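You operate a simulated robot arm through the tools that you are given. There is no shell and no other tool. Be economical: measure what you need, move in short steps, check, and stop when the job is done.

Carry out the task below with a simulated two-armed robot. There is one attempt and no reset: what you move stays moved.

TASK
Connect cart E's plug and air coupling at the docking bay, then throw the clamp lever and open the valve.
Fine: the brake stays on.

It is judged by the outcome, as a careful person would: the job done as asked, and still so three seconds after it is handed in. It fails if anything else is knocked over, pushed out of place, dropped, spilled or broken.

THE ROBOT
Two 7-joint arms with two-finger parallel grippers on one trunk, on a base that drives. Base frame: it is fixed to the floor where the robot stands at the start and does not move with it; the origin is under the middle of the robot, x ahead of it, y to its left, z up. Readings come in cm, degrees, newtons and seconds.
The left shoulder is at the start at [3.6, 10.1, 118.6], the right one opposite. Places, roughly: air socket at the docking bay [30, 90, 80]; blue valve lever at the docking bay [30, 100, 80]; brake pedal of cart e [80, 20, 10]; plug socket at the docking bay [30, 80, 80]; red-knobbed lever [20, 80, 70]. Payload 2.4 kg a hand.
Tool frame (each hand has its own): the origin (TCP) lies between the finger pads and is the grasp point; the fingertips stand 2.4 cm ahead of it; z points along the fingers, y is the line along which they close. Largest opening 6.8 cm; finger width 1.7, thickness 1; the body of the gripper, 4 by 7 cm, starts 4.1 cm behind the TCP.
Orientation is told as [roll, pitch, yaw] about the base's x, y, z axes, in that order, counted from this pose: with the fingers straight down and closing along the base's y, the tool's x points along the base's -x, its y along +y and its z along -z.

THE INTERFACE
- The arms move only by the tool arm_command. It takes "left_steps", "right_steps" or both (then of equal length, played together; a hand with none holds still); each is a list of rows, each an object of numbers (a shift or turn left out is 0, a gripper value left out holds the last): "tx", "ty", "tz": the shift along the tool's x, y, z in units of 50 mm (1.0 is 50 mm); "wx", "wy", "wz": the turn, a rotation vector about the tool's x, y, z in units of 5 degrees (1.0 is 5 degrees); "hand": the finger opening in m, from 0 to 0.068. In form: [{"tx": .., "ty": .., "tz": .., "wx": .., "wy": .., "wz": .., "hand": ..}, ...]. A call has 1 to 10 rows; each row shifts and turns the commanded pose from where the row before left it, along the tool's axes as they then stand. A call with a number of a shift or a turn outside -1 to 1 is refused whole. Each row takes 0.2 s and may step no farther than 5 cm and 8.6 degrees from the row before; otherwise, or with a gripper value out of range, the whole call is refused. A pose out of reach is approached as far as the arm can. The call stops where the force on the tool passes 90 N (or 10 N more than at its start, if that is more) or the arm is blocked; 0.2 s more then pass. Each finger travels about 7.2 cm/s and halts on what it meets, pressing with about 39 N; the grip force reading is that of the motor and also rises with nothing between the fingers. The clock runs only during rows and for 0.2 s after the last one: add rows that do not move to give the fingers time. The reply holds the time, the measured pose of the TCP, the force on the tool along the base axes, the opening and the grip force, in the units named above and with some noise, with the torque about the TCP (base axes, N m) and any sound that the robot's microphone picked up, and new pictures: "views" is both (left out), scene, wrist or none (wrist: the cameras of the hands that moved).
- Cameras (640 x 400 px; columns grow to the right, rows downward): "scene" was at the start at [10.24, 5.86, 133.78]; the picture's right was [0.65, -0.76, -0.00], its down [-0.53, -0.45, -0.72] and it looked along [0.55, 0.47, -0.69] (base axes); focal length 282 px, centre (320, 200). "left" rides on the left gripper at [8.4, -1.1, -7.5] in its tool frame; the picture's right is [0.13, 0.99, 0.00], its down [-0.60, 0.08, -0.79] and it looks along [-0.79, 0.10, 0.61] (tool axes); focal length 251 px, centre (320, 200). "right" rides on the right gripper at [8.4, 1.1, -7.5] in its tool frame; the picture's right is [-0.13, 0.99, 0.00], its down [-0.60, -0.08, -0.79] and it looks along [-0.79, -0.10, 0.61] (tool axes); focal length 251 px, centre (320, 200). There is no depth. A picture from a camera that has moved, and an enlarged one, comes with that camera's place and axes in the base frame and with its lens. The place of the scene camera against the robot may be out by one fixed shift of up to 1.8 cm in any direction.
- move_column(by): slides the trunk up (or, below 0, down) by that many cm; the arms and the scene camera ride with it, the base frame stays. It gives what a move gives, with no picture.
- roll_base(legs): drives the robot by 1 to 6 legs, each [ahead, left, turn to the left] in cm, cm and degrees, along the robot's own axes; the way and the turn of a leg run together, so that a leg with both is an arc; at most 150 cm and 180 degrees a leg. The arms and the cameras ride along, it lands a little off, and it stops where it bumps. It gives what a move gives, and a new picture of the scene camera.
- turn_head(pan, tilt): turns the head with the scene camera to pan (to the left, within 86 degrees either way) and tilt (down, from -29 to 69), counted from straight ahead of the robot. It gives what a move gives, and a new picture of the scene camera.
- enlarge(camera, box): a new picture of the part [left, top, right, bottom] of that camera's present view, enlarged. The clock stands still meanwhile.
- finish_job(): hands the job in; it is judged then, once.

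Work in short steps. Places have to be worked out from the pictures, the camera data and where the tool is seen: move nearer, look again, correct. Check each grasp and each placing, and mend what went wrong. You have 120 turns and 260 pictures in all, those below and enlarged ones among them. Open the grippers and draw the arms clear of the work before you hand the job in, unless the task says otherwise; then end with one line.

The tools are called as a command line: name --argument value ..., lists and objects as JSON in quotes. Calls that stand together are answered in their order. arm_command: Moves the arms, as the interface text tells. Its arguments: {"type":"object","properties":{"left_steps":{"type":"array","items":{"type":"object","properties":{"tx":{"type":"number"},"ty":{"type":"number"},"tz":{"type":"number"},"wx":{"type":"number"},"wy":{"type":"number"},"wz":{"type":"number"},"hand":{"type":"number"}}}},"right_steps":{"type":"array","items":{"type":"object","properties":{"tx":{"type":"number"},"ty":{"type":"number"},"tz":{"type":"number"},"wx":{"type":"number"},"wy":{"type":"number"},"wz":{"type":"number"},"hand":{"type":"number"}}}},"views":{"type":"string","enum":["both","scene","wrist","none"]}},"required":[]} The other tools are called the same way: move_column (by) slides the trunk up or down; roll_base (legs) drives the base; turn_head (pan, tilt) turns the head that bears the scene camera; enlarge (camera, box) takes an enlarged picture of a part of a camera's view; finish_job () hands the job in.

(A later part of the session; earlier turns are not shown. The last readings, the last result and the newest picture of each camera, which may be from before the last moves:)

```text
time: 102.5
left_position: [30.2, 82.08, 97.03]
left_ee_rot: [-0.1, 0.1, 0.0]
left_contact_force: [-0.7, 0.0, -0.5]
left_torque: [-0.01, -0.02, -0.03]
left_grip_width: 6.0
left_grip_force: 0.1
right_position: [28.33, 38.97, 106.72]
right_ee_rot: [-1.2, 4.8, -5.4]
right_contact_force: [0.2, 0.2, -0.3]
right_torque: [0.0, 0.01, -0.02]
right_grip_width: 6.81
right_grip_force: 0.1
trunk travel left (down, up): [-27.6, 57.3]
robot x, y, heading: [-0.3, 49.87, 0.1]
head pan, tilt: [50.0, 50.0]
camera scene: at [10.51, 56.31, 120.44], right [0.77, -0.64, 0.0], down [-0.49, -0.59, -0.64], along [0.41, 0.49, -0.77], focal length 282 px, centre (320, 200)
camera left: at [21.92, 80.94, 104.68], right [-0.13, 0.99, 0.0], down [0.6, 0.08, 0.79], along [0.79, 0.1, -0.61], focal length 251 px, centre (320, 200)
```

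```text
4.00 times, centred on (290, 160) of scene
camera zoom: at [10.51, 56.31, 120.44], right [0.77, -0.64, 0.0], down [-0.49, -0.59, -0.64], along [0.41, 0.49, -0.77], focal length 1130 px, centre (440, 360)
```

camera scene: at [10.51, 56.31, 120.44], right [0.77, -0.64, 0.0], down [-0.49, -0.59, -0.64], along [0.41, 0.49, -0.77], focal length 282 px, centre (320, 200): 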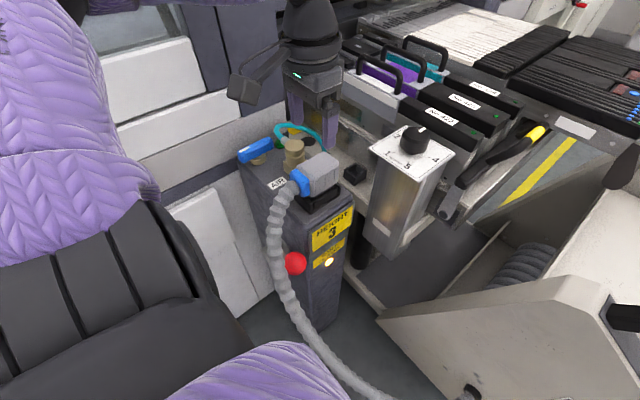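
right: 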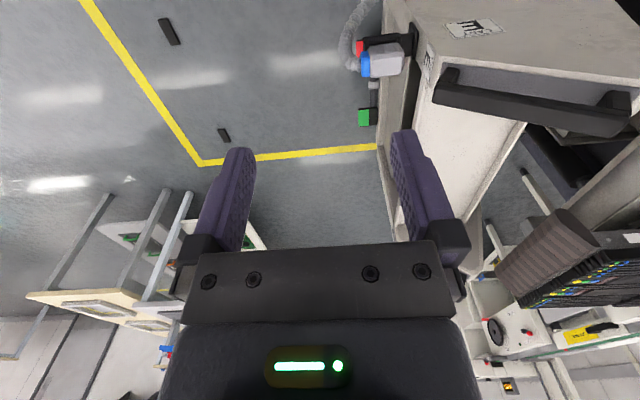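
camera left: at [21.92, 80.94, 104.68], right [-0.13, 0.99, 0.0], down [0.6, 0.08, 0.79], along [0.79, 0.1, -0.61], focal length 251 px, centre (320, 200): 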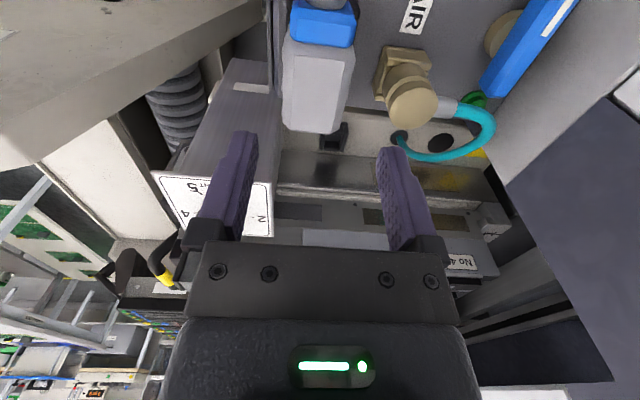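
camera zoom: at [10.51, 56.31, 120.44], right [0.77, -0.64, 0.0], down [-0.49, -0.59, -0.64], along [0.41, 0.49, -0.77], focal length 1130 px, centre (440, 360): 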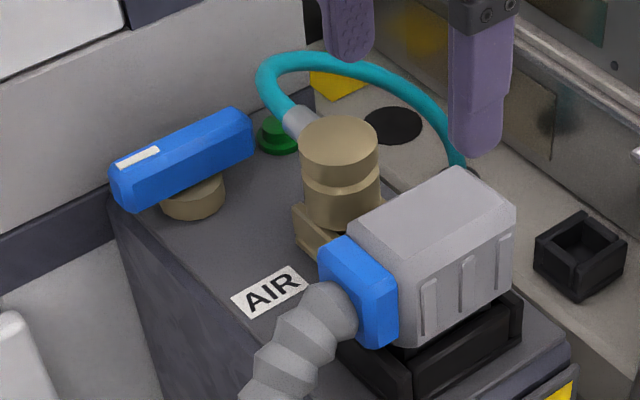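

Both connectors are in. Now studying the clamp lever.

turn_head --pan 60 --tilt 55

enlarge --camera "scene" --box '[240, 160, 400, 290]'

```text
time: 103.3
left_position: [30.46, 82.07, 96.96]
left_ee_rot: [0.0, 0.0, 0.0]
left_contact_force: [-0.3, 0.4, -0.2]
left_torque: [0.0, 0.02, 0.0]
left_grip_width: 5.99
left_grip_force: 0.0
right_position: [28.38, 38.93, 106.64]
right_ee_rot: [-1.1, 4.8, -5.4]
right_contact_force: [-0.1, 0.9, -0.3]
right_torque: [-0.04, 0.01, -0.02]
right_grip_width: 6.8
right_grip_force: 0.1
trunk travel left (down, up): [-27.6, 57.3]
robot x, y, heading: [-0.33, 50.04, 0.1]
head pan, tilt: [60.0, 55.0]
camera scene: at [9.18, 56.66, 119.8], right [0.87, -0.5, 0.0], down [-0.41, -0.71, -0.57], along [0.29, 0.5, -0.82], focal length 282 px, centre (320, 200)
```

scene: 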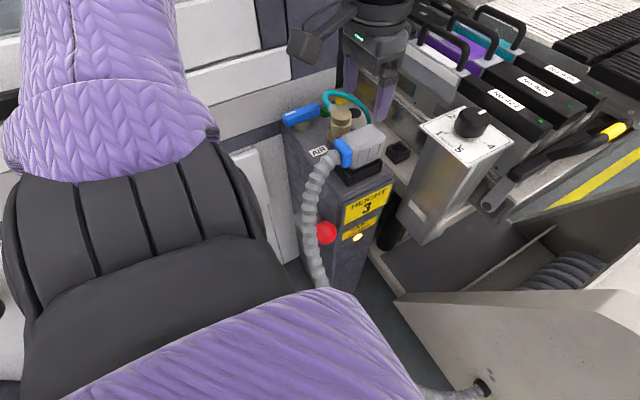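

```text
3.08 times, centred on (320, 225) of scene
camera zoom: at [9.18, 56.66, 119.8], right [0.87, -0.5, 0.0], down [-0.41, -0.71, -0.57], along [0.29, 0.5, -0.82], focal length 869 px, centre (320, 123)
```

zoom: 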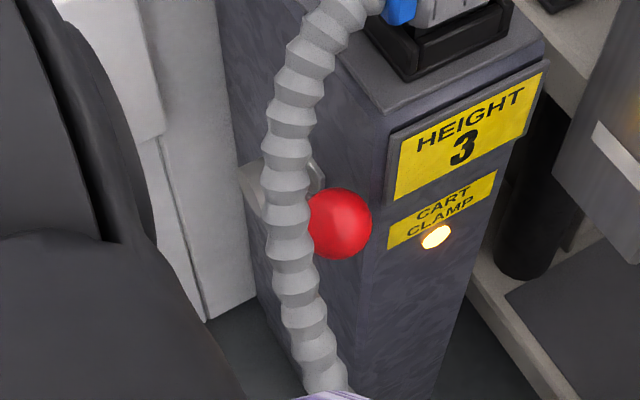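

I'll back the left hand off to view the lever face with its wrist camera.

arm_command --left_steps '[{"tx": 1}, {"tx": 1}, {"tx": 1}, {"tx": 1}, {"tx": 0.8}, {"tz": 0.8, "ty": 0.4}, {"tz": 0.8}, {}]'

enlarge --camera "left" --box '[240, 0, 500, 200]'

```text
time: 105.1
left_position: [7.19, 85.44, 91.92]
left_ee_rot: [0.0, 0.1, -0.1]
left_contact_force: [0.5, -0.3, -0.3]
left_torque: [0.01, -0.01, 0.0]
left_grip_width: 5.97
left_grip_force: 0.1
left hand out of reach, approached as far as the arm can: row 4, 5, 7
right_position: [28.26, 38.84, 106.54]
right_ee_rot: [-1.2, 4.7, -5.3]
right_contact_force: [0.2, -0.1, 0.0]
right_torque: [0.0, 0.02, 0.01]
right_grip_width: 6.8
right_grip_force: 0.1
trunk travel left (down, up): [-27.6, 57.3]
robot x, y, heading: [-0.77, 49.54, 0.1]
head pan, tilt: [60.0, 55.0]
camera scene: at [9.17, 56.66, 119.8], right [0.87, -0.5, 0.0], down [-0.41, -0.71, -0.57], along [0.29, 0.5, -0.82], focal length 282 px, centre (320, 200)
camera left: at [-1.17, 84.28, 99.41], right [-0.13, 0.99, 0.0], down [0.6, 0.08, 0.79], along [0.79, 0.1, -0.61], focal length 251 px, centre (320, 200)
```

scene: 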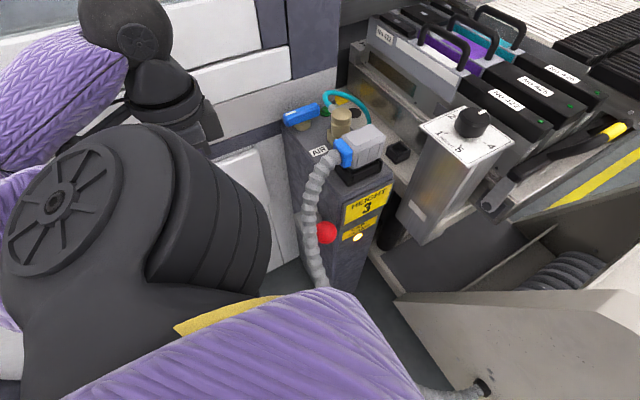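
left: 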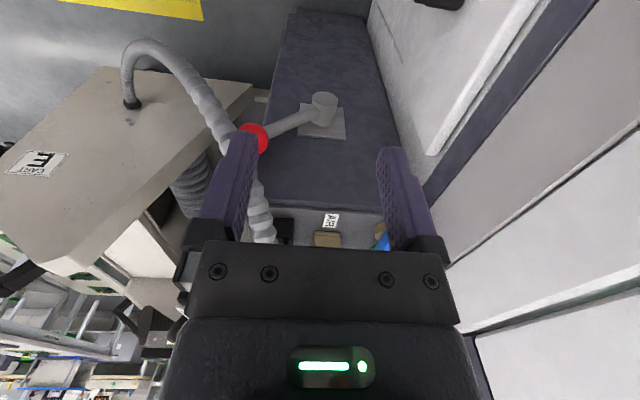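

```text
2.00 times, centred on (370, 100) of left
camera zoom: at [-1.17, 84.28, 99.41], right [-0.13, 0.99, 0.0], down [0.6, 0.08, 0.79], along [0.79, 0.1, -0.61], focal length 503 px, centre (220, 400)
```

zoom: 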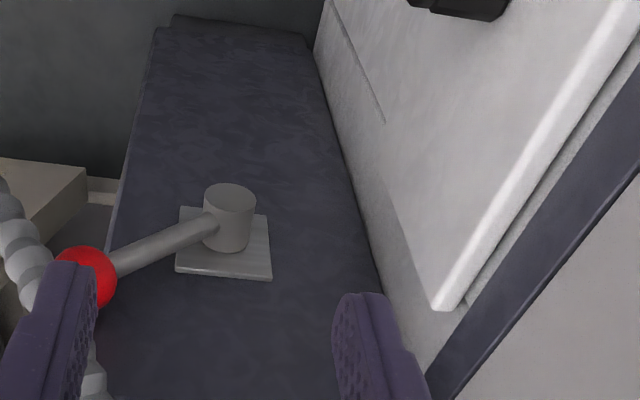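

The lever hub sits on the post's −x face, with the arm pointing −y and about 30° up. The left arm is not well placed, so I'll use the right hand: fingers closed and tilted 45° toward +y so it can press the knob from above on the −y side.

arm_command --right_steps '[{"wy": -0.96, "hand": 0}, {"wz": -1}, {"wx": -1}, {"wx": -1}, {"wx": -1}, {"wx": -1}, {"wx": -1}, {"wx": -1}, {"wx": -1}, {"wx": -1}]' --views "none"

arm_command --left_steps '[{"tz": -0.6}, {"tz": -0.6}]' --right_steps '[{"wx": -1}, {}]'

```text
time: 107.3
left_position: [7.27, 85.42, 91.79]
left_ee_rot: [0.0, 0.1, 0.0]
left_contact_force: [-0.8, -0.2, -0.4]
left_torque: [-0.03, 0.02, 0.03]
left_grip_width: 5.99
left_grip_force: 0.0
right_position: [28.34, 38.94, 106.69]
right_ee_rot: [39.1, 0.1, -0.2]
right_contact_force: [-0.4, 0.6, 0.5]
right_torque: [0.03, -0.01, 0.01]
right_grip_width: 0.0
right_grip_force: 23.3
trunk travel left (down, up): [-27.6, 57.3]
robot x, y, heading: [-0.93, 50.08, -0.2]
head pan, tilt: [60.0, 55.0]
```

```text
time: 107.9
left_position: [7.29, 85.23, 97.89]
left_ee_rot: [-0.1, 0.0, -0.1]
left_contact_force: [0.6, -0.4, 0.2]
left_torque: [-0.05, -0.05, 0.0]
left_grip_width: 5.97
left_grip_force: 0.1
right_position: [28.29, 38.82, 106.7]
right_ee_rot: [43.9, 0.1, -0.2]
right_contact_force: [0.5, -0.7, 0.3]
right_torque: [-0.01, -0.03, 0.02]
right_grip_width: 0.0
right_grip_force: 23.6
trunk travel left (down, up): [-27.6, 57.3]
robot x, y, heading: [-0.74, 49.97, -0.1]
head pan, tilt: [60.0, 55.0]
camera scene: at [9.16, 56.64, 119.8], right [0.87, -0.5, 0.0], down [-0.41, -0.71, -0.57], along [0.29, 0.5, -0.82], focal length 282 px, centre (320, 200)
camera right: at [20.0, 34.51, 112.84], right [0.13, 0.71, 0.69], down [0.6, -0.61, 0.52], along [0.79, 0.35, -0.51], focal length 251 px, centre (320, 200)
camera left: at [-1.19, 84.16, 105.48], right [-0.13, 0.99, 0.0], down [0.6, 0.08, 0.79], along [0.79, 0.1, -0.61], focal length 251 px, centre (320, 200)
```

scene: 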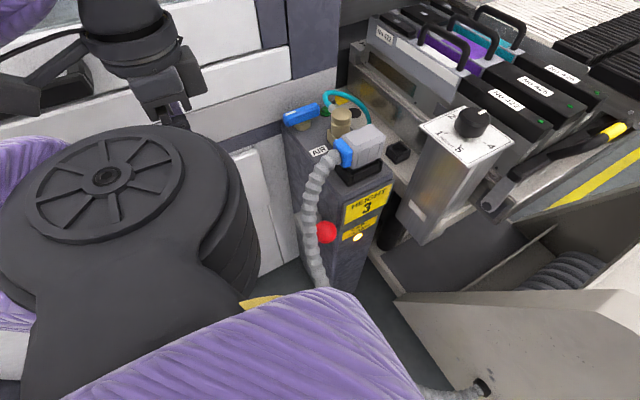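
right: 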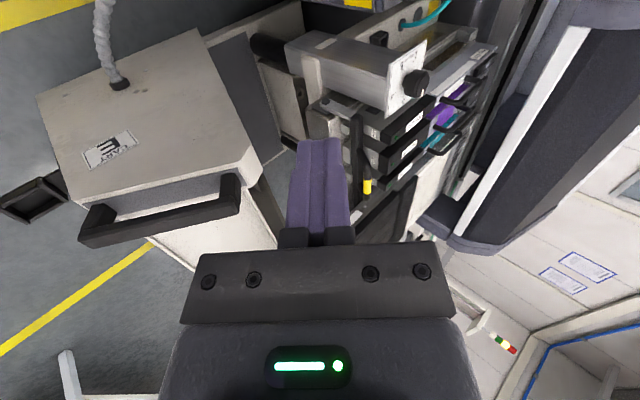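
left: 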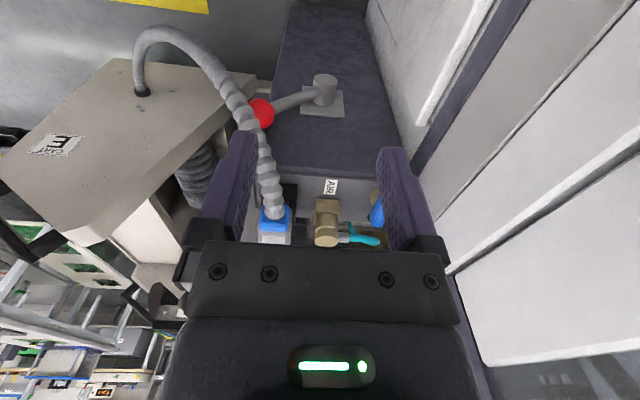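

arm_command --right_steps '[{"tx": 0.2, "ty": 0.15, "tz": 0.9}, {"tx": 0.2, "ty": 0.15, "tz": 0.9}, {"tx": 0.2, "ty": 0.15, "tz": 0.9}, {"tx": 0.2, "ty": 0.15, "tz": 0.9}, {"tx": 0.2, "ty": 0.15, "tz": 0.9}, {"tx": 0.2, "ty": 0.15, "tz": 0.9}, {"tx": 0.16, "tz": 0.9}, {}]'

```text
time: 109.7
left_position: [7.11, 85.34, 97.86]
left_ee_rot: [0.0, 0.0, -0.2]
left_contact_force: [0.0, 0.2, -0.5]
left_torque: [-0.05, 0.02, -0.02]
left_grip_width: 6.01
left_grip_force: 0.2
right_position: [21.5, 64.04, 86.99]
right_ee_rot: [43.9, 0.1, -0.3]
right_contact_force: [-0.2, -0.3, -0.1]
right_torque: [0.0, 0.01, 0.01]
right_grip_width: 0.0
right_grip_force: 23.4
trunk travel left (down, up): [-27.6, 57.3]
robot x, y, heading: [-0.83, 49.83, -0.1]
head pan, tilt: [60.0, 55.0]
camera scene: at [9.16, 56.68, 119.8], right [0.87, -0.5, 0.0], down [-0.41, -0.71, -0.57], along [0.29, 0.5, -0.82], focal length 282 px, centre (320, 200)
camera right: at [13.16, 59.62, 93.15], right [0.13, 0.71, 0.69], down [0.6, -0.61, 0.52], along [0.79, 0.35, -0.51], focal length 251 px, centre (320, 200)
```

scene: 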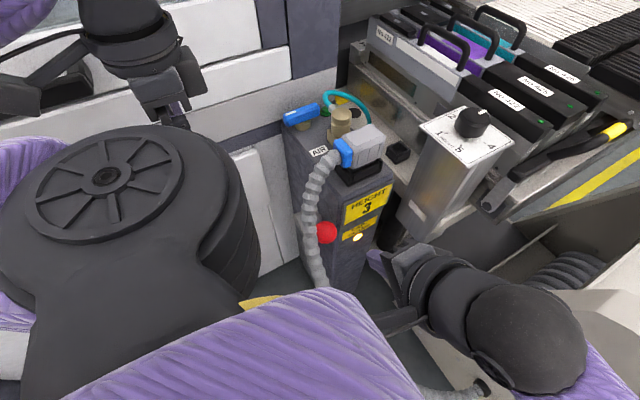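
right: 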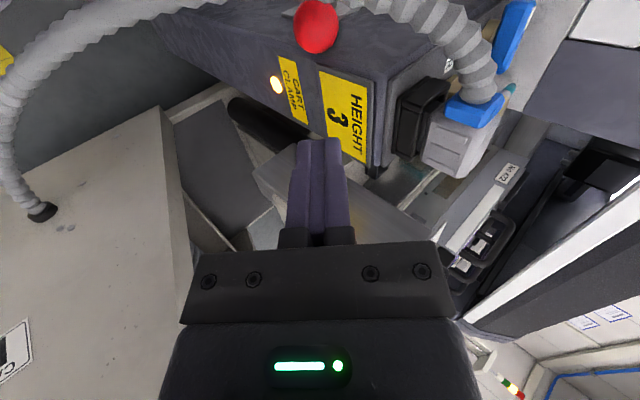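

Knob at about (21.4, 77, 73.5). Placing the fingertip just above it.

arm_command --right_steps '[{"ty": 0.25, "tz": 0.9}, {"ty": 0.25, "tz": 0.9}, {"tz": 0.9}, {}]'

enlarge --camera "scene" --box '[270, 150, 430, 280]'

```text
time: 110.7
left_position: [7.13, 85.4, 97.8]
left_ee_rot: [0.0, 0.0, 0.0]
left_contact_force: [-0.2, 0.2, -0.3]
left_torque: [0.0, 0.0, -0.01]
left_grip_width: 5.98
left_grip_force: 0.0
right_position: [21.63, 75.31, 79.05]
right_ee_rot: [43.9, 0.1, -0.2]
right_contact_force: [0.2, 0.2, 0.4]
right_torque: [-0.02, 0.02, -0.01]
right_grip_width: 0.02
right_grip_force: 23.6
trunk travel left (down, up): [-27.6, 57.3]
robot x, y, heading: [-0.53, 49.97, 0.0]
head pan, tilt: [60.0, 55.0]
camera scene: at [9.16, 56.69, 119.79], right [0.87, -0.5, 0.0], down [-0.41, -0.71, -0.57], along [0.29, 0.5, -0.82], focal length 282 px, centre (320, 200)
camera right: at [13.31, 70.86, 85.18], right [0.13, 0.71, 0.69], down [0.6, -0.61, 0.52], along [0.79, 0.35, -0.51], focal length 251 px, centre (320, 200)
```

scene: 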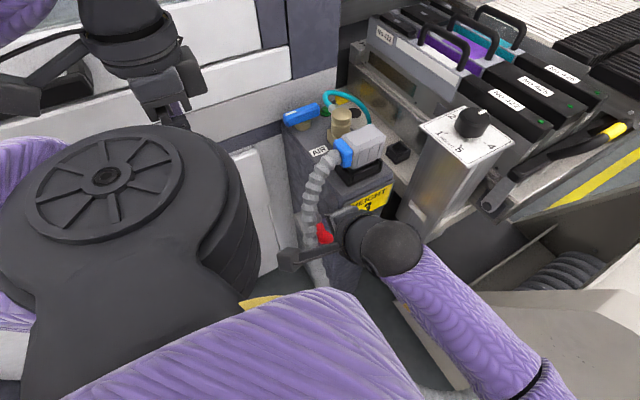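
right: 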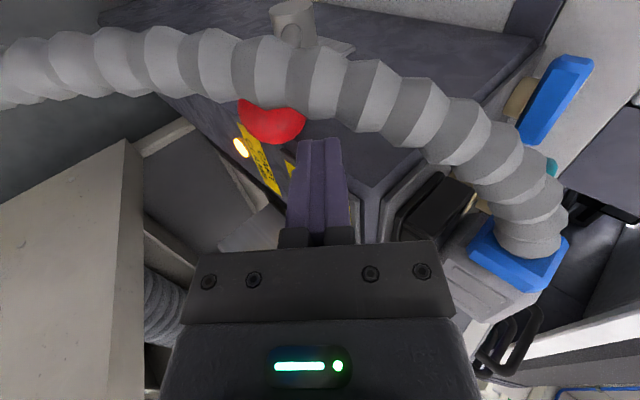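

```text
3.08 times, centred on (350, 215) of scene
camera zoom: at [9.16, 56.69, 119.79], right [0.87, -0.5, 0.0], down [-0.41, -0.71, -0.57], along [0.29, 0.5, -0.82], focal length 869 px, centre (228, 154)
```

zoom: 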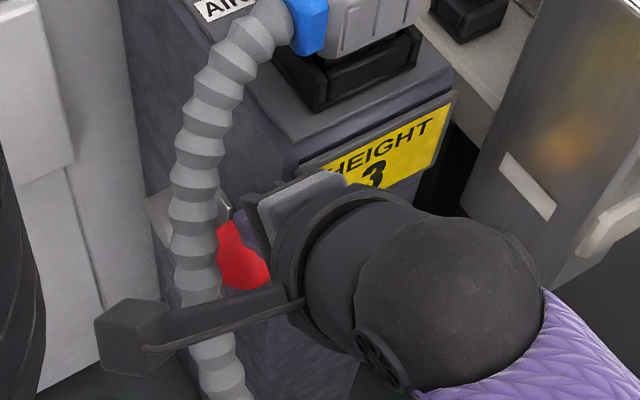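

The tip is directly above the knob. Pushing down along its arc and watching the force.

arm_command --right_steps '[{"ty": -0.28, "tz": 0.28}, {"ty": -0.2, "tz": 0.04}, {"ty": -0.2, "tz": 0.03}, {}]' --views "wrist"

```text
time: 111.7
left_position: [7.18, 85.22, 97.8]
left_ee_rot: [0.1, 0.0, 0.0]
left_contact_force: [0.3, 0.3, -0.2]
left_torque: [0.0, -0.03, -0.01]
left_grip_width: 6.0
left_grip_force: 0.0
right_position: [21.61, 74.14, 75.57]
right_ee_rot: [43.9, 0.1, -0.2]
right_contact_force: [1.0, 0.1, -0.5]
right_torque: [0.02, 0.01, 0.0]
right_grip_width: 0.0
right_grip_force: 23.5
trunk travel left (down, up): [-27.6, 57.3]
robot x, y, heading: [-0.84, 49.89, 0.0]
head pan, tilt: [60.0, 55.0]
camera right: at [13.21, 69.67, 81.65], right [0.13, 0.71, 0.69], down [0.6, -0.61, 0.52], along [0.79, 0.34, -0.51], focal length 251 px, centre (320, 200)
```

right: 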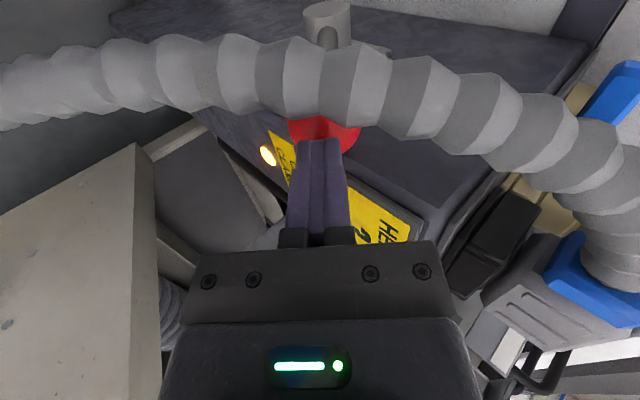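

No contact yet: the knob is slightly farther (+y) than estimated. Going up, 2.5 cm in +y, then down again.

arm_command --right_steps '[{"ty": 0.28, "tz": -0.28}, {"ty": 0.35, "tz": 0.35}, {"ty": -0.2, "tz": 0.2}, {"ty": -0.2, "tz": 0.2}, {}]' --views "wrist"

```text
time: 112.7
left_position: [7.03, 84.38, 98.23]
left_ee_rot: [0.4, -0.2, -0.4]
left_contact_force: [-0.2, -0.3, -0.3]
left_torque: [-0.03, 0.01, -0.02]
left_grip_width: 6.03
left_grip_force: 0.0
right_position: [21.52, 75.8, 75.65]
right_ee_rot: [44.9, -0.2, -0.6]
right_contact_force: [-11.7, -54.4, 60.9]
right_torque: [-0.62, -0.03, -0.17]
right_grip_width: 0.0
right_grip_force: 23.6
trunk travel left (down, up): [-27.6, 57.3]
robot x, y, heading: [-0.69, 49.8, -0.2]
head pan, tilt: [60.0, 55.0]
stopped in row 5 (right hand): the force on the tool passed its limit at 95 N (the readings are from after the stop); the commanded pose is now the measured one
camera right: at [13.21, 71.37, 81.67], right [0.13, 0.7, 0.7], down [0.6, -0.62, 0.51], along [0.79, 0.35, -0.5], focal length 251 px, centre (320, 200)
```

right: 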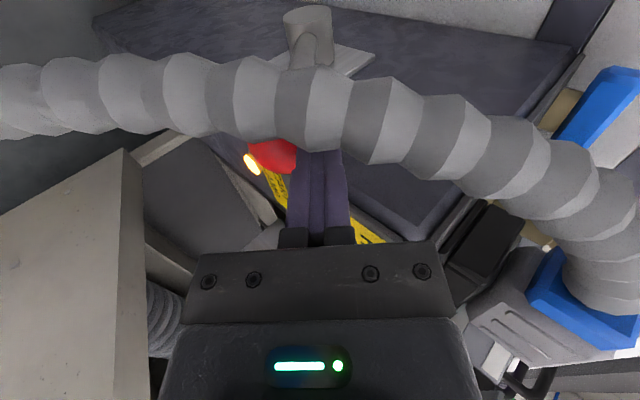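

The push was mostly radial, so the lever didn't turn. I'll lay the finger on the upper (+y) side of the arm, parallel to it, then push perpendicular (tool −y).

arm_command --right_steps '[{"ty": 0.35}, {"ty": 0.35}, {"tz": 0.44}, {"ty": -0.2}, {}]' --views "wrist"

```text
time: 113.9
left_position: [7.31, 85.28, 97.88]
left_ee_rot: [0.0, 0.0, -0.3]
left_contact_force: [0.6, -0.2, 0.7]
left_torque: [0.01, -0.02, -0.03]
left_grip_width: 6.0
left_grip_force: 0.1
right_position: [21.83, 78.1, 76.64]
right_ee_rot: [44.1, 0.0, -0.5]
right_contact_force: [1.1, -0.6, -0.1]
right_torque: [0.0, -0.04, -0.02]
right_grip_width: 0.0
right_grip_force: 23.9
right hand out of reach, approached as far as the arm can: row 3
trunk travel left (down, up): [-27.6, 57.3]
robot x, y, heading: [-1.23, 49.87, -0.1]
head pan, tilt: [60.0, 55.0]
camera right: at [13.48, 73.64, 82.82], right [0.14, 0.71, 0.69], down [0.6, -0.61, 0.51], along [0.79, 0.34, -0.51], focal length 251 px, centre (320, 200)
```

right: 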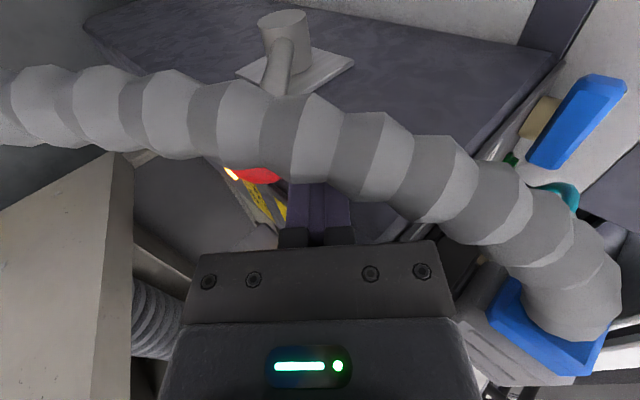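

arm_command --left_steps '[{"ty": -0.8}, {"tz": -0.4}]' --views "none"

roll_base --legs '[[0, 4, 0]]'

arm_command --right_steps '[{"ty": -0.2, "tz": -0.2}, {}]' --views "wrist"

```text
time: 114.5
left_position: [7.38, 82.71, 100.53]
left_ee_rot: [0.0, 0.1, -0.2]
left_contact_force: [-1.0, 0.8, 0.8]
left_torque: [0.0, 0.06, 0.01]
left_grip_width: 6.02
left_grip_force: 0.0
left hand out of reach, approached as far as the arm can: row 1
right_position: [21.81, 77.89, 76.74]
right_ee_rot: [44.0, 0.0, -0.5]
right_contact_force: [0.0, 0.2, -0.1]
right_torque: [0.02, 0.0, 0.01]
right_grip_width: 0.0
right_grip_force: 23.9
trunk travel left (down, up): [-27.6, 57.3]
robot x, y, heading: [-0.63, 50.03, -0.3]
head pan, tilt: [60.0, 55.0]
```

```text
time: 115.5
left_position: [7.29, 85.51, 100.81]
left_ee_rot: [0.3, -0.2, -0.7]
left_contact_force: [0.0, 0.7, -0.7]
left_torque: [-0.03, 0.03, 0.04]
left_grip_width: 6.0
left_grip_force: 0.2
right_position: [21.79, 80.67, 76.82]
right_ee_rot: [44.1, -0.1, -1.2]
right_contact_force: [-18.6, -46.1, 34.6]
right_torque: [0.96, -1.95, -2.09]
right_grip_width: 0.01
right_grip_force: 22.9
trunk travel left (down, up): [-27.6, 57.3]
robot x, y, heading: [-0.45, 53.28, -0.1]
head pan, tilt: [60.0, 55.0]
stopped in leg 1: the robot was blocked; the commanded pose is now the measured one
camera scene: at [8.8, 59.17, 119.87], right [0.86, -0.51, 0.0], down [-0.42, -0.7, -0.58], along [0.29, 0.5, -0.82], focal length 282 px, centre (320, 200)
```

scene: 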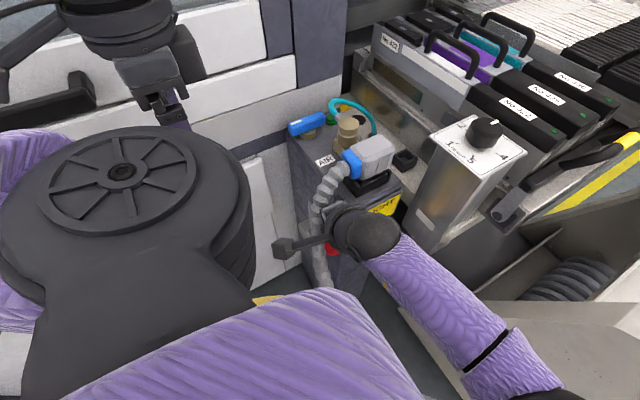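

```text
time: 116.0
left_position: [7.64, 86.26, 100.67]
left_ee_rot: [0.0, 0.0, -0.6]
left_contact_force: [0.0, -0.3, 0.4]
left_torque: [0.03, -0.02, 0.0]
left_grip_width: 5.98
left_grip_force: 0.0
right_position: [22.12, 79.82, 76.52]
right_ee_rot: [43.6, 0.1, -1.1]
right_contact_force: [0.8, 0.1, 0.3]
right_torque: [-0.02, 0.03, -0.02]
right_grip_width: 0.0
right_grip_force: 24.0
trunk travel left (down, up): [-27.6, 57.3]
robot x, y, heading: [-0.87, 53.22, -0.4]
head pan, tilt: [60.0, 55.0]
camera right: at [13.73, 75.5, 82.71], right [0.14, 0.72, 0.68], down [0.59, -0.62, 0.52], along [0.79, 0.33, -0.51], focal length 251 px, centre (320, 200)
```

right: 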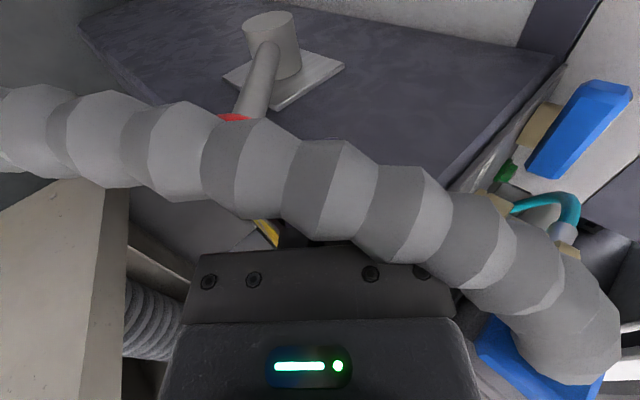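

The hand flange met the post, so that route is out. Better to grip the knob itself from the −y side: the tool axis already lines up with the lever arm, and pulling along tool −y turns it. I'll retract, open and line up on the knob.

arm_command --right_steps '[{"tz": -0.7}, {"tz": -0.7}, {"ty": -0.45, "hand": 0.062}, {"ty": -0.4}, {}, {}]'

enlarge --camera "scene" --box '[260, 130, 420, 270]'

```text
time: 117.5
left_position: [7.5, 86.17, 100.62]
left_ee_rot: [0.1, 0.1, -0.5]
left_contact_force: [0.1, -0.5, -0.4]
left_torque: [-0.03, -0.03, 0.02]
left_grip_width: 6.02
left_grip_force: 0.0
right_position: [21.84, 71.68, 78.6]
right_ee_rot: [43.7, 0.1, -1.2]
right_contact_force: [-0.1, -0.1, 0.3]
right_torque: [-0.01, -0.02, 0.01]
right_grip_width: 6.21
right_grip_force: 0.2
trunk travel left (down, up): [-27.6, 57.3]
robot x, y, heading: [-0.81, 53.48, -0.7]
head pan, tilt: [60.0, 55.0]
camera scene: at [9.17, 59.9, 119.79], right [0.86, -0.51, 0.0], down [-0.42, -0.71, -0.57], along [0.29, 0.49, -0.82], focal length 282 px, centre (320, 200)
camera right: at [13.51, 67.52, 84.81], right [0.14, 0.71, 0.68], down [0.59, -0.62, 0.52], along [0.79, 0.33, -0.51], focal length 251 px, centre (320, 200)
```

scene: 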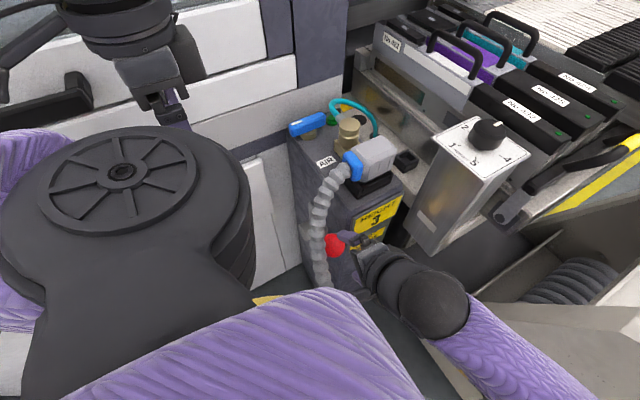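
right: 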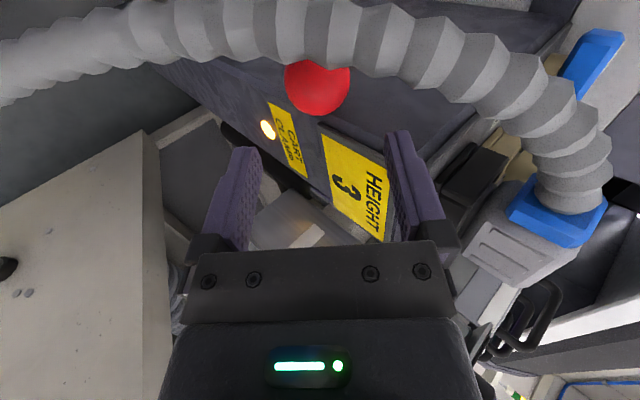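

```text
2.86 times, centred on (340, 200) of scene
camera zoom: at [9.17, 59.9, 119.79], right [0.86, -0.51, 0.0], down [-0.42, -0.71, -0.57], along [0.29, 0.49, -0.82], focal length 807 px, centre (263, 200)
```

zoom: 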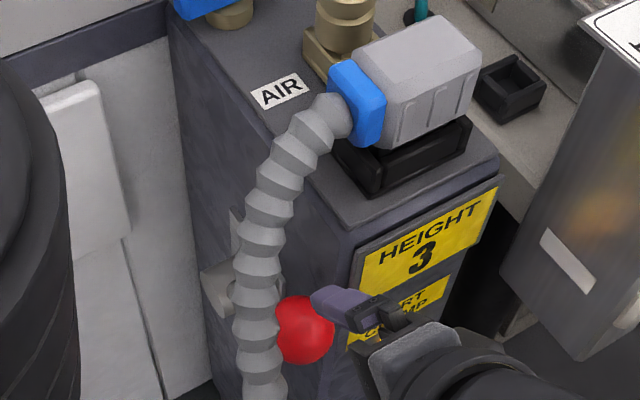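

Knob is centred between the fingers. Advancing part way.

arm_command --right_steps '[{"tz": 0.5}, {"tz": 0.5}, {}]' --views "wrist"

enlarge --camera "scene" --box '[290, 190, 390, 270]'

```text
time: 118.2
left_position: [7.48, 86.2, 100.61]
left_ee_rot: [0.0, -0.1, -0.6]
left_contact_force: [-0.7, 0.1, -0.1]
left_torque: [0.04, 0.03, -0.02]
left_grip_width: 6.02
left_grip_force: 0.1
right_position: [21.92, 75.25, 75.13]
right_ee_rot: [43.6, 0.1, -1.1]
right_contact_force: [0.0, 0.4, 0.6]
right_torque: [0.0, 0.02, -0.01]
right_grip_width: 6.19
right_grip_force: 0.0
trunk travel left (down, up): [-27.6, 57.3]
robot x, y, heading: [-0.76, 52.96, -0.8]
head pan, tilt: [60.0, 55.0]
camera right: at [13.53, 71.01, 81.3], right [0.14, 0.71, 0.68], down [0.59, -0.62, 0.52], along [0.79, 0.33, -0.51], focal length 251 px, centre (320, 200)
```

right: 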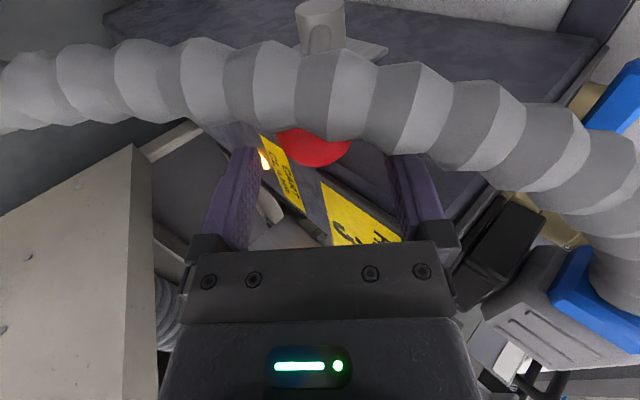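

```text
5.00 times, centred on (340, 230) of scene
camera zoom: at [9.17, 59.91, 119.79], right [0.86, -0.51, 0.0], down [-0.42, -0.71, -0.57], along [0.29, 0.49, -0.82], focal length 1412 px, centre (220, 50)
```

zoom: 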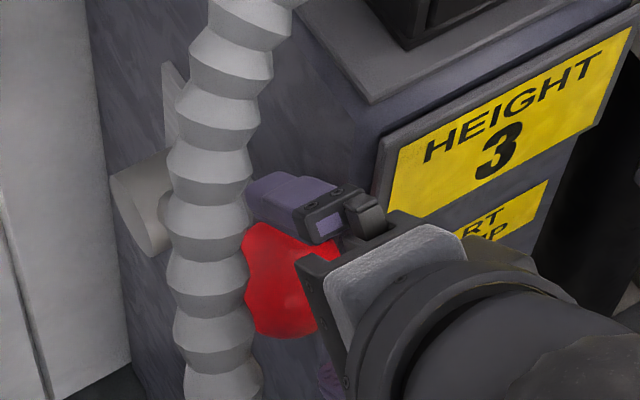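

arm_command --right_steps '[{"tz": 0.4}, {"tz": 0.36}, {}, {"hand": 0.02}, {}, {}, {}]' --views "wrist"

```text
time: 119.8
left_position: [7.51, 86.16, 100.62]
left_ee_rot: [0.1, 0.1, -0.5]
left_contact_force: [0.3, -0.6, 0.4]
left_torque: [-0.02, 0.02, 0.02]
left_grip_width: 6.01
left_grip_force: 0.1
right_position: [22.1, 77.69, 72.33]
right_ee_rot: [43.5, 0.0, -1.2]
right_contact_force: [-5.6, -11.8, -22.3]
right_torque: [-0.59, -0.18, -0.27]
right_grip_width: 4.45
right_grip_force: 44.2
trunk travel left (down, up): [-27.6, 57.3]
robot x, y, heading: [-0.85, 52.94, -0.7]
head pan, tilt: [60.0, 55.0]
camera right: at [13.63, 73.54, 78.5], right [0.15, 0.72, 0.68], down [0.59, -0.61, 0.52], along [0.79, 0.33, -0.51], focal length 251 px, centre (320, 200)
```

right: 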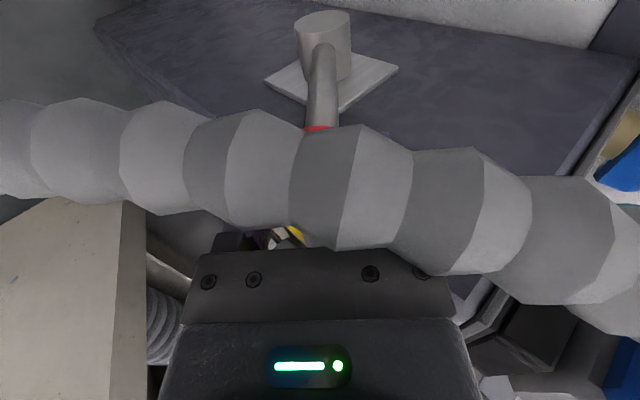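

Knob gripped (4.45 cm). Pulling along tool −y while turning with the lever.

arm_command --right_steps '[{"ty": -0.2, "wx": -0.9}, {"ty": -0.2, "wx": -0.9}, {}]' --views "wrist"

```text
time: 120.7
left_position: [7.66, 86.14, 100.6]
left_ee_rot: [0.0, 0.0, -0.5]
left_contact_force: [0.5, -0.3, -0.3]
left_torque: [0.01, -0.03, -0.04]
left_grip_width: 6.0
left_grip_force: 0.0
right_position: [21.98, 76.49, 71.04]
right_ee_rot: [52.9, 0.1, -1.1]
right_contact_force: [3.0, 6.9, 5.2]
right_torque: [0.72, 0.32, 0.47]
right_grip_width: 4.44
right_grip_force: 44.6
trunk travel left (down, up): [-27.6, 57.3]
robot x, y, heading: [-0.74, 53.4, -0.5]
head pan, tilt: [60.0, 55.0]
camera right: at [13.6, 71.32, 76.48], right [0.14, 0.6, 0.79], down [0.59, -0.69, 0.41], along [0.79, 0.41, -0.45], focal length 251 px, centre (320, 200)
```

right: 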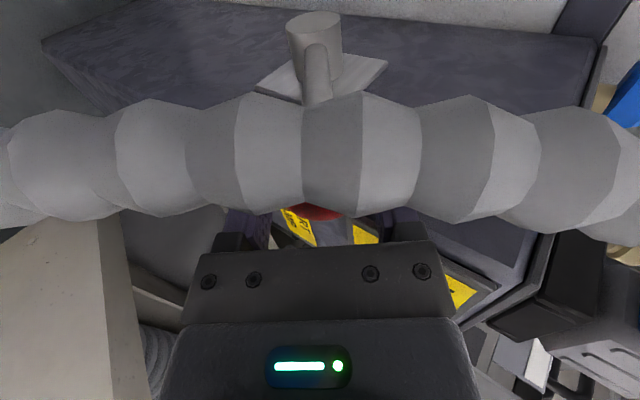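

The lever moves freely with about 9 N. Continuing along the arc.

arm_command --right_steps '[{"ty": -0.2, "wx": -0.9}, {"ty": -0.2, "wx": -0.9}, {"ty": -0.2, "wx": -0.9}, {"ty": -0.2, "wx": -0.9}, {}]' --views "wrist"

```text
time: 121.8
left_position: [7.7, 86.08, 100.57]
left_ee_rot: [0.0, 0.0, -0.5]
left_contact_force: [0.2, 0.5, 0.4]
left_torque: [0.0, 0.0, -0.01]
left_grip_width: 6.0
left_grip_force: 0.0
right_position: [22.04, 74.38, 67.39]
right_ee_rot: [70.6, 0.2, -1.1]
right_contact_force: [5.6, -6.0, -7.2]
right_torque: [-0.74, -0.32, -0.58]
right_grip_width: 4.44
right_grip_force: 44.5
trunk travel left (down, up): [-27.6, 57.3]
robot x, y, heading: [-0.54, 53.55, -0.6]
head pan, tilt: [60.0, 55.0]
camera right: at [13.56, 67.82, 70.93], right [0.14, 0.33, 0.93], down [0.59, -0.79, 0.19], along [0.8, 0.52, -0.3], focal length 251 px, centre (320, 200)
```

right: 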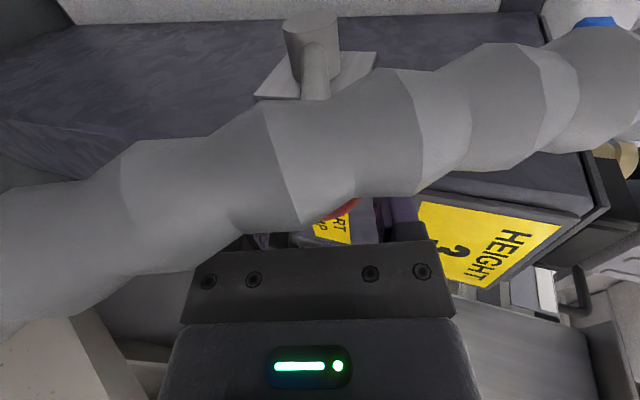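

arm_command --right_steps '[{"ty": -0.2, "wx": -0.9}, {"ty": -0.2, "wx": -0.9}, {"ty": -0.2, "wx": -0.9}, {"ty": -0.2, "wx": -0.9}, {}]' --views "both"

```text
time: 123.0
left_position: [7.71, 86.51, 100.4]
left_ee_rot: [-0.4, 0.0, -0.4]
left_contact_force: [-0.1, 0.9, 0.3]
left_torque: [0.0, 0.02, 0.02]
left_grip_width: 6.0
left_grip_force: 0.1
right_position: [21.52, 73.32, 67.72]
right_ee_rot: [88.6, 0.2, -1.1]
right_contact_force: [5.0, 35.0, -17.6]
right_torque: [-0.17, 0.07, 0.1]
right_grip_width: 4.41
right_grip_force: 44.9
right hand out of reach, approached as far as the arm can: row 3, 4
trunk travel left (down, up): [-27.6, 57.3]
robot x, y, heading: [-0.69, 53.31, -0.1]
head pan, tilt: [60.0, 55.0]
camera scene: at [9.26, 60.3, 119.75], right [0.86, -0.51, 0.0], down [-0.42, -0.71, -0.57], along [0.29, 0.49, -0.82], focal length 282 px, centre (320, 200)
camera right: at [13.21, 65.9, 69.08], right [0.13, 0.02, 0.99], down [0.59, -0.81, -0.06], along [0.8, 0.59, -0.12], focal length 251 px, centre (320, 200)
```

scene: 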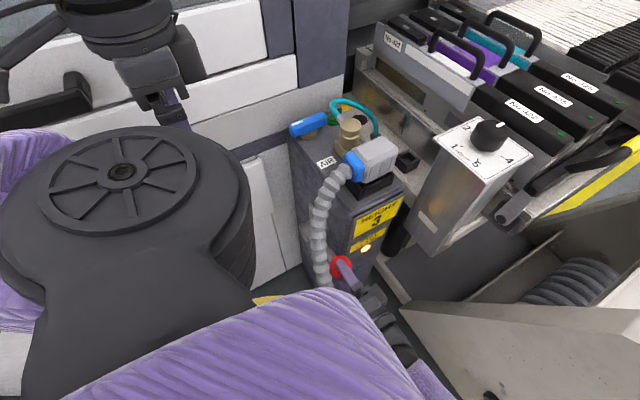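
right: 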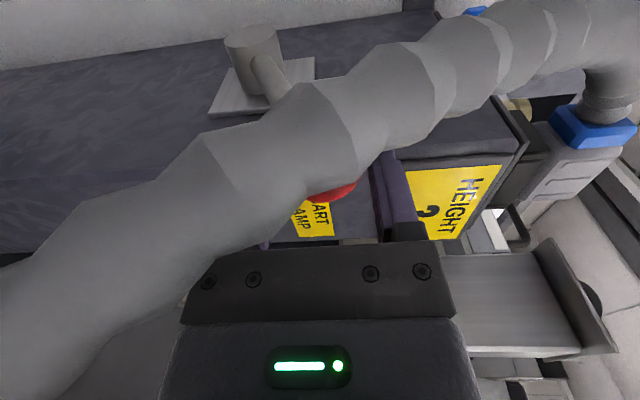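

The lever is now near 17° above horizontal and this wrist pose is at its limit. I'll release, back out, and return the hand to ~40° roll, then lower the trunk to push down from above.

arm_command --right_steps '[{"hand": 0.062}, {}, {}, {"tz": -0.6}, {"tz": -0.6}, {"wx": 1}, {"wx": 1}, {"wx": 1}, {"wx": 1}, {}]' --left_steps '[{}, {}, {}, {"tz": -0.8}, {"tz": -0.8}, {"tz": -0.8}, {}, {}, {}, {}]' --views "wrist"

```text
time: 124.5
left_position: [8.25, 86.3, 111.9]
left_ee_rot: [-0.1, -1.2, -0.2]
left_contact_force: [20.8, 1.8, -18.7]
left_torque: [-0.11, -0.4, -0.19]
left_grip_width: 6.01
left_grip_force: 0.1
left hand out of reach, approached as far as the arm can: row 6
right_position: [21.52, 67.03, 68.02]
right_ee_rot: [84.0, 0.1, -1.1]
right_contact_force: [-0.1, 0.3, 0.0]
right_torque: [-0.01, 0.03, -0.03]
right_grip_width: 6.2
right_grip_force: 0.0
trunk travel left (down, up): [-27.6, 57.3]
robot x, y, heading: [-0.87, 52.96, -0.0]
head pan, tilt: [60.0, 55.0]
stopped in row 7 (left hand): the force on the tool passed its limit at 101 N (the readings are from after the stop); the commanded pose is now the measured one
camera right: at [13.11, 59.79, 69.87], right [0.13, 0.1, 0.99], down [0.59, -0.81, 0.0], along [0.8, 0.58, -0.17], focal length 251 px, centre (320, 200)
camera left: at [-0.3, 85.19, 119.38], right [-0.13, 0.99, 0.0], down [0.59, 0.08, 0.81], along [0.8, 0.1, -0.59], focal length 251 px, centre (320, 200)
```

right: 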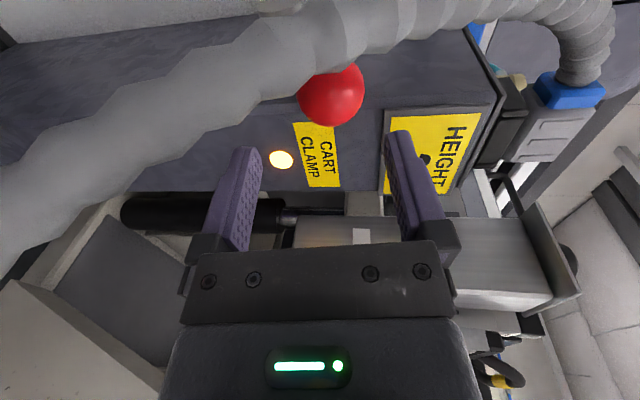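
left: 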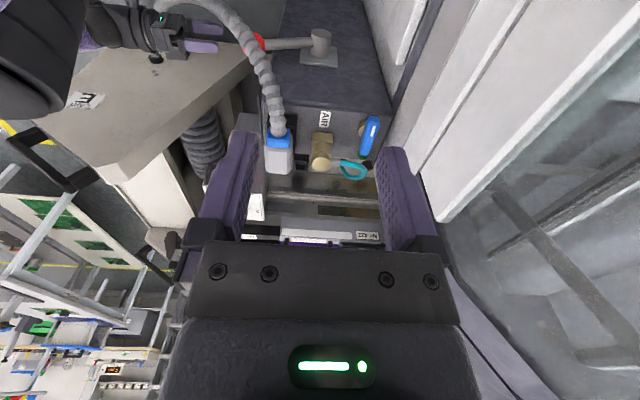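

arm_command --right_steps '[{"wx": 1, "hand": 0}, {"wx": 1}, {"wx": 1}, {"wx": 1}, {"wx": 1}, {"wx": 1}, {"wx": 1}, {"wx": 1}, {"wx": 1}, {"wx": 1}]' --left_steps '[{"tx": -0.5}, {"tx": -0.3}, {}, {}, {}, {}, {}, {}, {}, {}]' --views "none"

arm_command --right_steps '[{"tz": -0.8}, {"tz": -0.8}, {}]' --views "none"

move_column --by -15

arm_command --right_steps '[{}]' --views "both"

```text
time: 126.7
left_position: [12.23, 86.28, 111.88]
left_ee_rot: [0.0, -1.0, -0.2]
left_contact_force: [0.2, -0.5, 0.3]
left_torque: [0.0, 0.0, 0.02]
left_grip_width: 6.0
left_grip_force: 0.1
right_position: [21.54, 66.93, 68.03]
right_ee_rot: [33.8, 0.2, -1.2]
right_contact_force: [-0.1, 0.5, -0.6]
right_torque: [0.01, -0.01, -0.01]
right_grip_width: 0.0
right_grip_force: 23.9
trunk travel left (down, up): [-27.6, 57.3]
robot x, y, heading: [-0.75, 53.32, -0.4]
head pan, tilt: [60.0, 55.0]
```

```text
time: 127.5
left_position: [12.33, 86.37, 111.93]
left_ee_rot: [0.0, -1.1, -0.3]
left_contact_force: [-1.2, -0.1, -0.5]
left_torque: [-0.01, 0.02, 0.0]
left_grip_width: 6.0
left_grip_force: 0.1
right_position: [21.5, 62.53, 74.69]
right_ee_rot: [33.9, 0.0, -1.0]
right_contact_force: [-0.3, 0.3, 0.3]
right_torque: [0.0, 0.0, -0.03]
right_grip_width: 0.02
right_grip_force: 23.3
trunk travel left (down, up): [-27.6, 57.3]
robot x, y, heading: [-0.68, 53.02, -0.3]
head pan, tilt: [60.0, 55.0]
```

```text
time: 128.9
left_position: [12.59, 86.34, 98.86]
left_ee_rot: [-0.2, -1.2, 0.6]
left_contact_force: [16.2, -3.6, -14.0]
left_torque: [0.39, -0.23, 0.54]
left_grip_width: 6.01
left_grip_force: 0.0
right_position: [21.43, 62.43, 61.23]
right_ee_rot: [34.0, 0.5, -1.3]
right_contact_force: [-0.4, -0.7, 0.2]
right_torque: [-0.03, 0.03, 0.03]
right_grip_width: 0.01
right_grip_force: 23.6
trunk travel left (down, up): [-14.5, 70.4]
robot x, y, heading: [-0.74, 53.46, -0.7]
head pan, tilt: [60.0, 55.0]
stopped: the force on the tool passed its limit at 98 N (the readings are from after the stop); the commanded pose is now the measured one
```

```text
time: 129.3
left_position: [12.61, 86.28, 98.86]
left_ee_rot: [-0.3, -1.2, 0.6]
left_contact_force: [27.1, -5.9, -19.3]
left_torque: [0.68, 0.15, 0.9]
left_grip_width: 6.01
left_grip_force: 0.0
right_position: [21.46, 62.43, 61.33]
right_ee_rot: [33.8, 0.4, -1.2]
right_contact_force: [0.0, -0.1, -0.6]
right_torque: [-0.01, 0.0, -0.01]
right_grip_width: 0.01
right_grip_force: 24.1
trunk travel left (down, up): [-14.5, 70.4]
robot x, y, heading: [-0.41, 53.2, -0.5]
head pan, tilt: [60.0, 55.0]
camera scene: at [12.63, 59.87, 106.37], right [0.86, -0.51, 0.0], down [-0.42, -0.71, -0.57], along [0.29, 0.49, -0.82], focal length 282 px, centre (320, 200)
camera right: at [13.15, 59.38, 68.26], right [0.15, 0.82, 0.55], down [0.6, -0.52, 0.61], along [0.79, 0.24, -0.57], focal length 251 px, centre (320, 200)
```

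scene: 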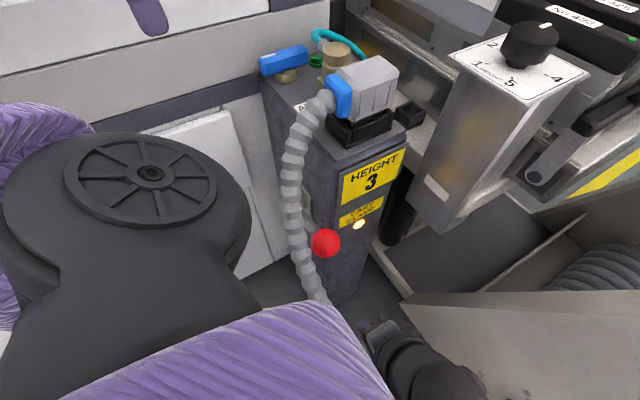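
right: 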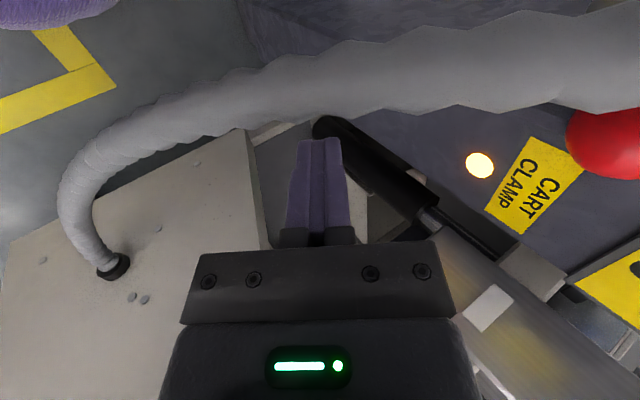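

arm_command --left_steps '[{"tx": -0.5}, {"tx": -0.4}, {}, {}, {}, {}, {}]' --right_steps '[{"ty": 0.45, "tz": -0.68}, {"ty": 0.46, "tz": -0.68}, {"ty": 0.46, "tz": -0.67}, {"ty": 0.6, "tz": 0.4}, {"ty": 0.6, "tz": 0.4}, {"ty": 0.59, "tz": 0.41, "tx": -0.06}, {}]' --views "both"

```text
time: 130.9
left_position: [17.06, 86.38, 98.91]
left_ee_rot: [-0.2, -1.0, 0.6]
left_contact_force: [-0.3, 0.5, 0.2]
left_torque: [-0.01, 0.01, -0.02]
left_grip_width: 6.0
left_grip_force: 0.0
right_position: [22.07, 73.42, 73.6]
right_ee_rot: [34.0, 0.5, -1.0]
right_contact_force: [0.9, 0.0, -0.6]
right_torque: [-0.03, -0.03, 0.03]
right_grip_width: 0.0
right_grip_force: 23.5
trunk travel left (down, up): [-14.5, 70.4]
robot x, y, heading: [-0.89, 53.32, -0.3]
head pan, tilt: [60.0, 55.0]
camera scene: at [12.63, 59.89, 106.38], right [0.86, -0.51, 0.0], down [-0.42, -0.71, -0.57], along [0.29, 0.49, -0.82], focal length 282 px, centre (320, 200)
camera right: at [13.82, 70.28, 80.52], right [0.15, 0.82, 0.55], down [0.6, -0.52, 0.61], along [0.79, 0.24, -0.57], focal length 251 px, centre (320, 200)
camera left: at [8.44, 85.13, 106.4], right [-0.14, 0.99, -0.01], down [0.59, 0.09, 0.8], along [0.8, 0.11, -0.59], focal length 251 px, centre (320, 200)
```

scene: 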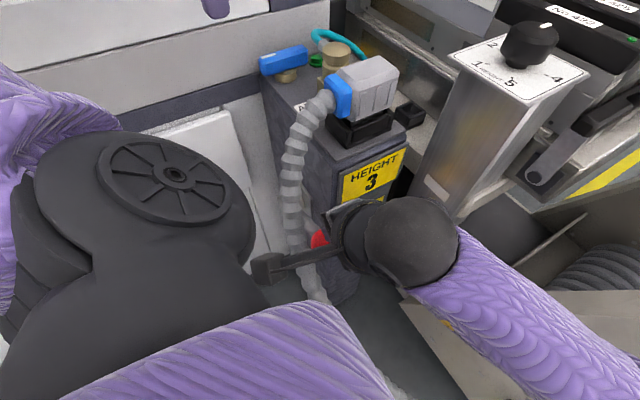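
right: 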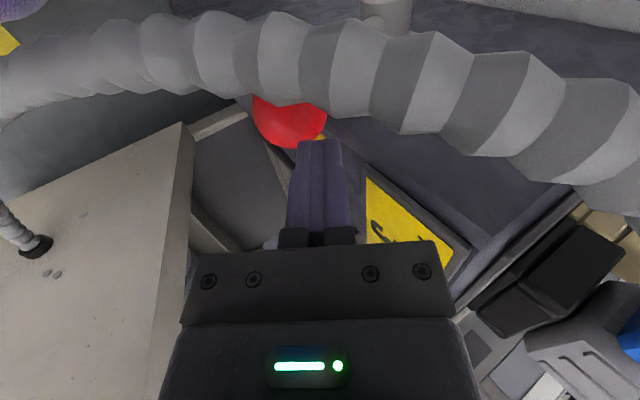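
left: 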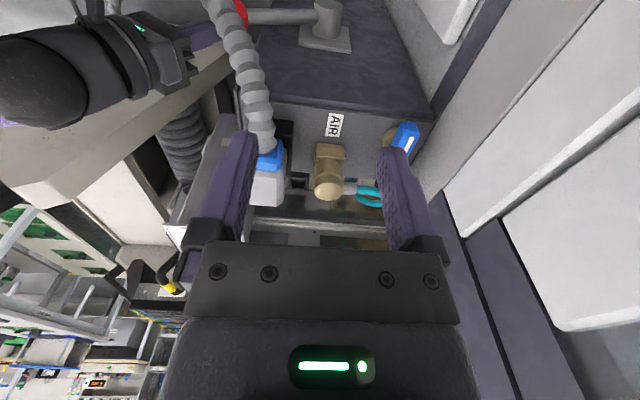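

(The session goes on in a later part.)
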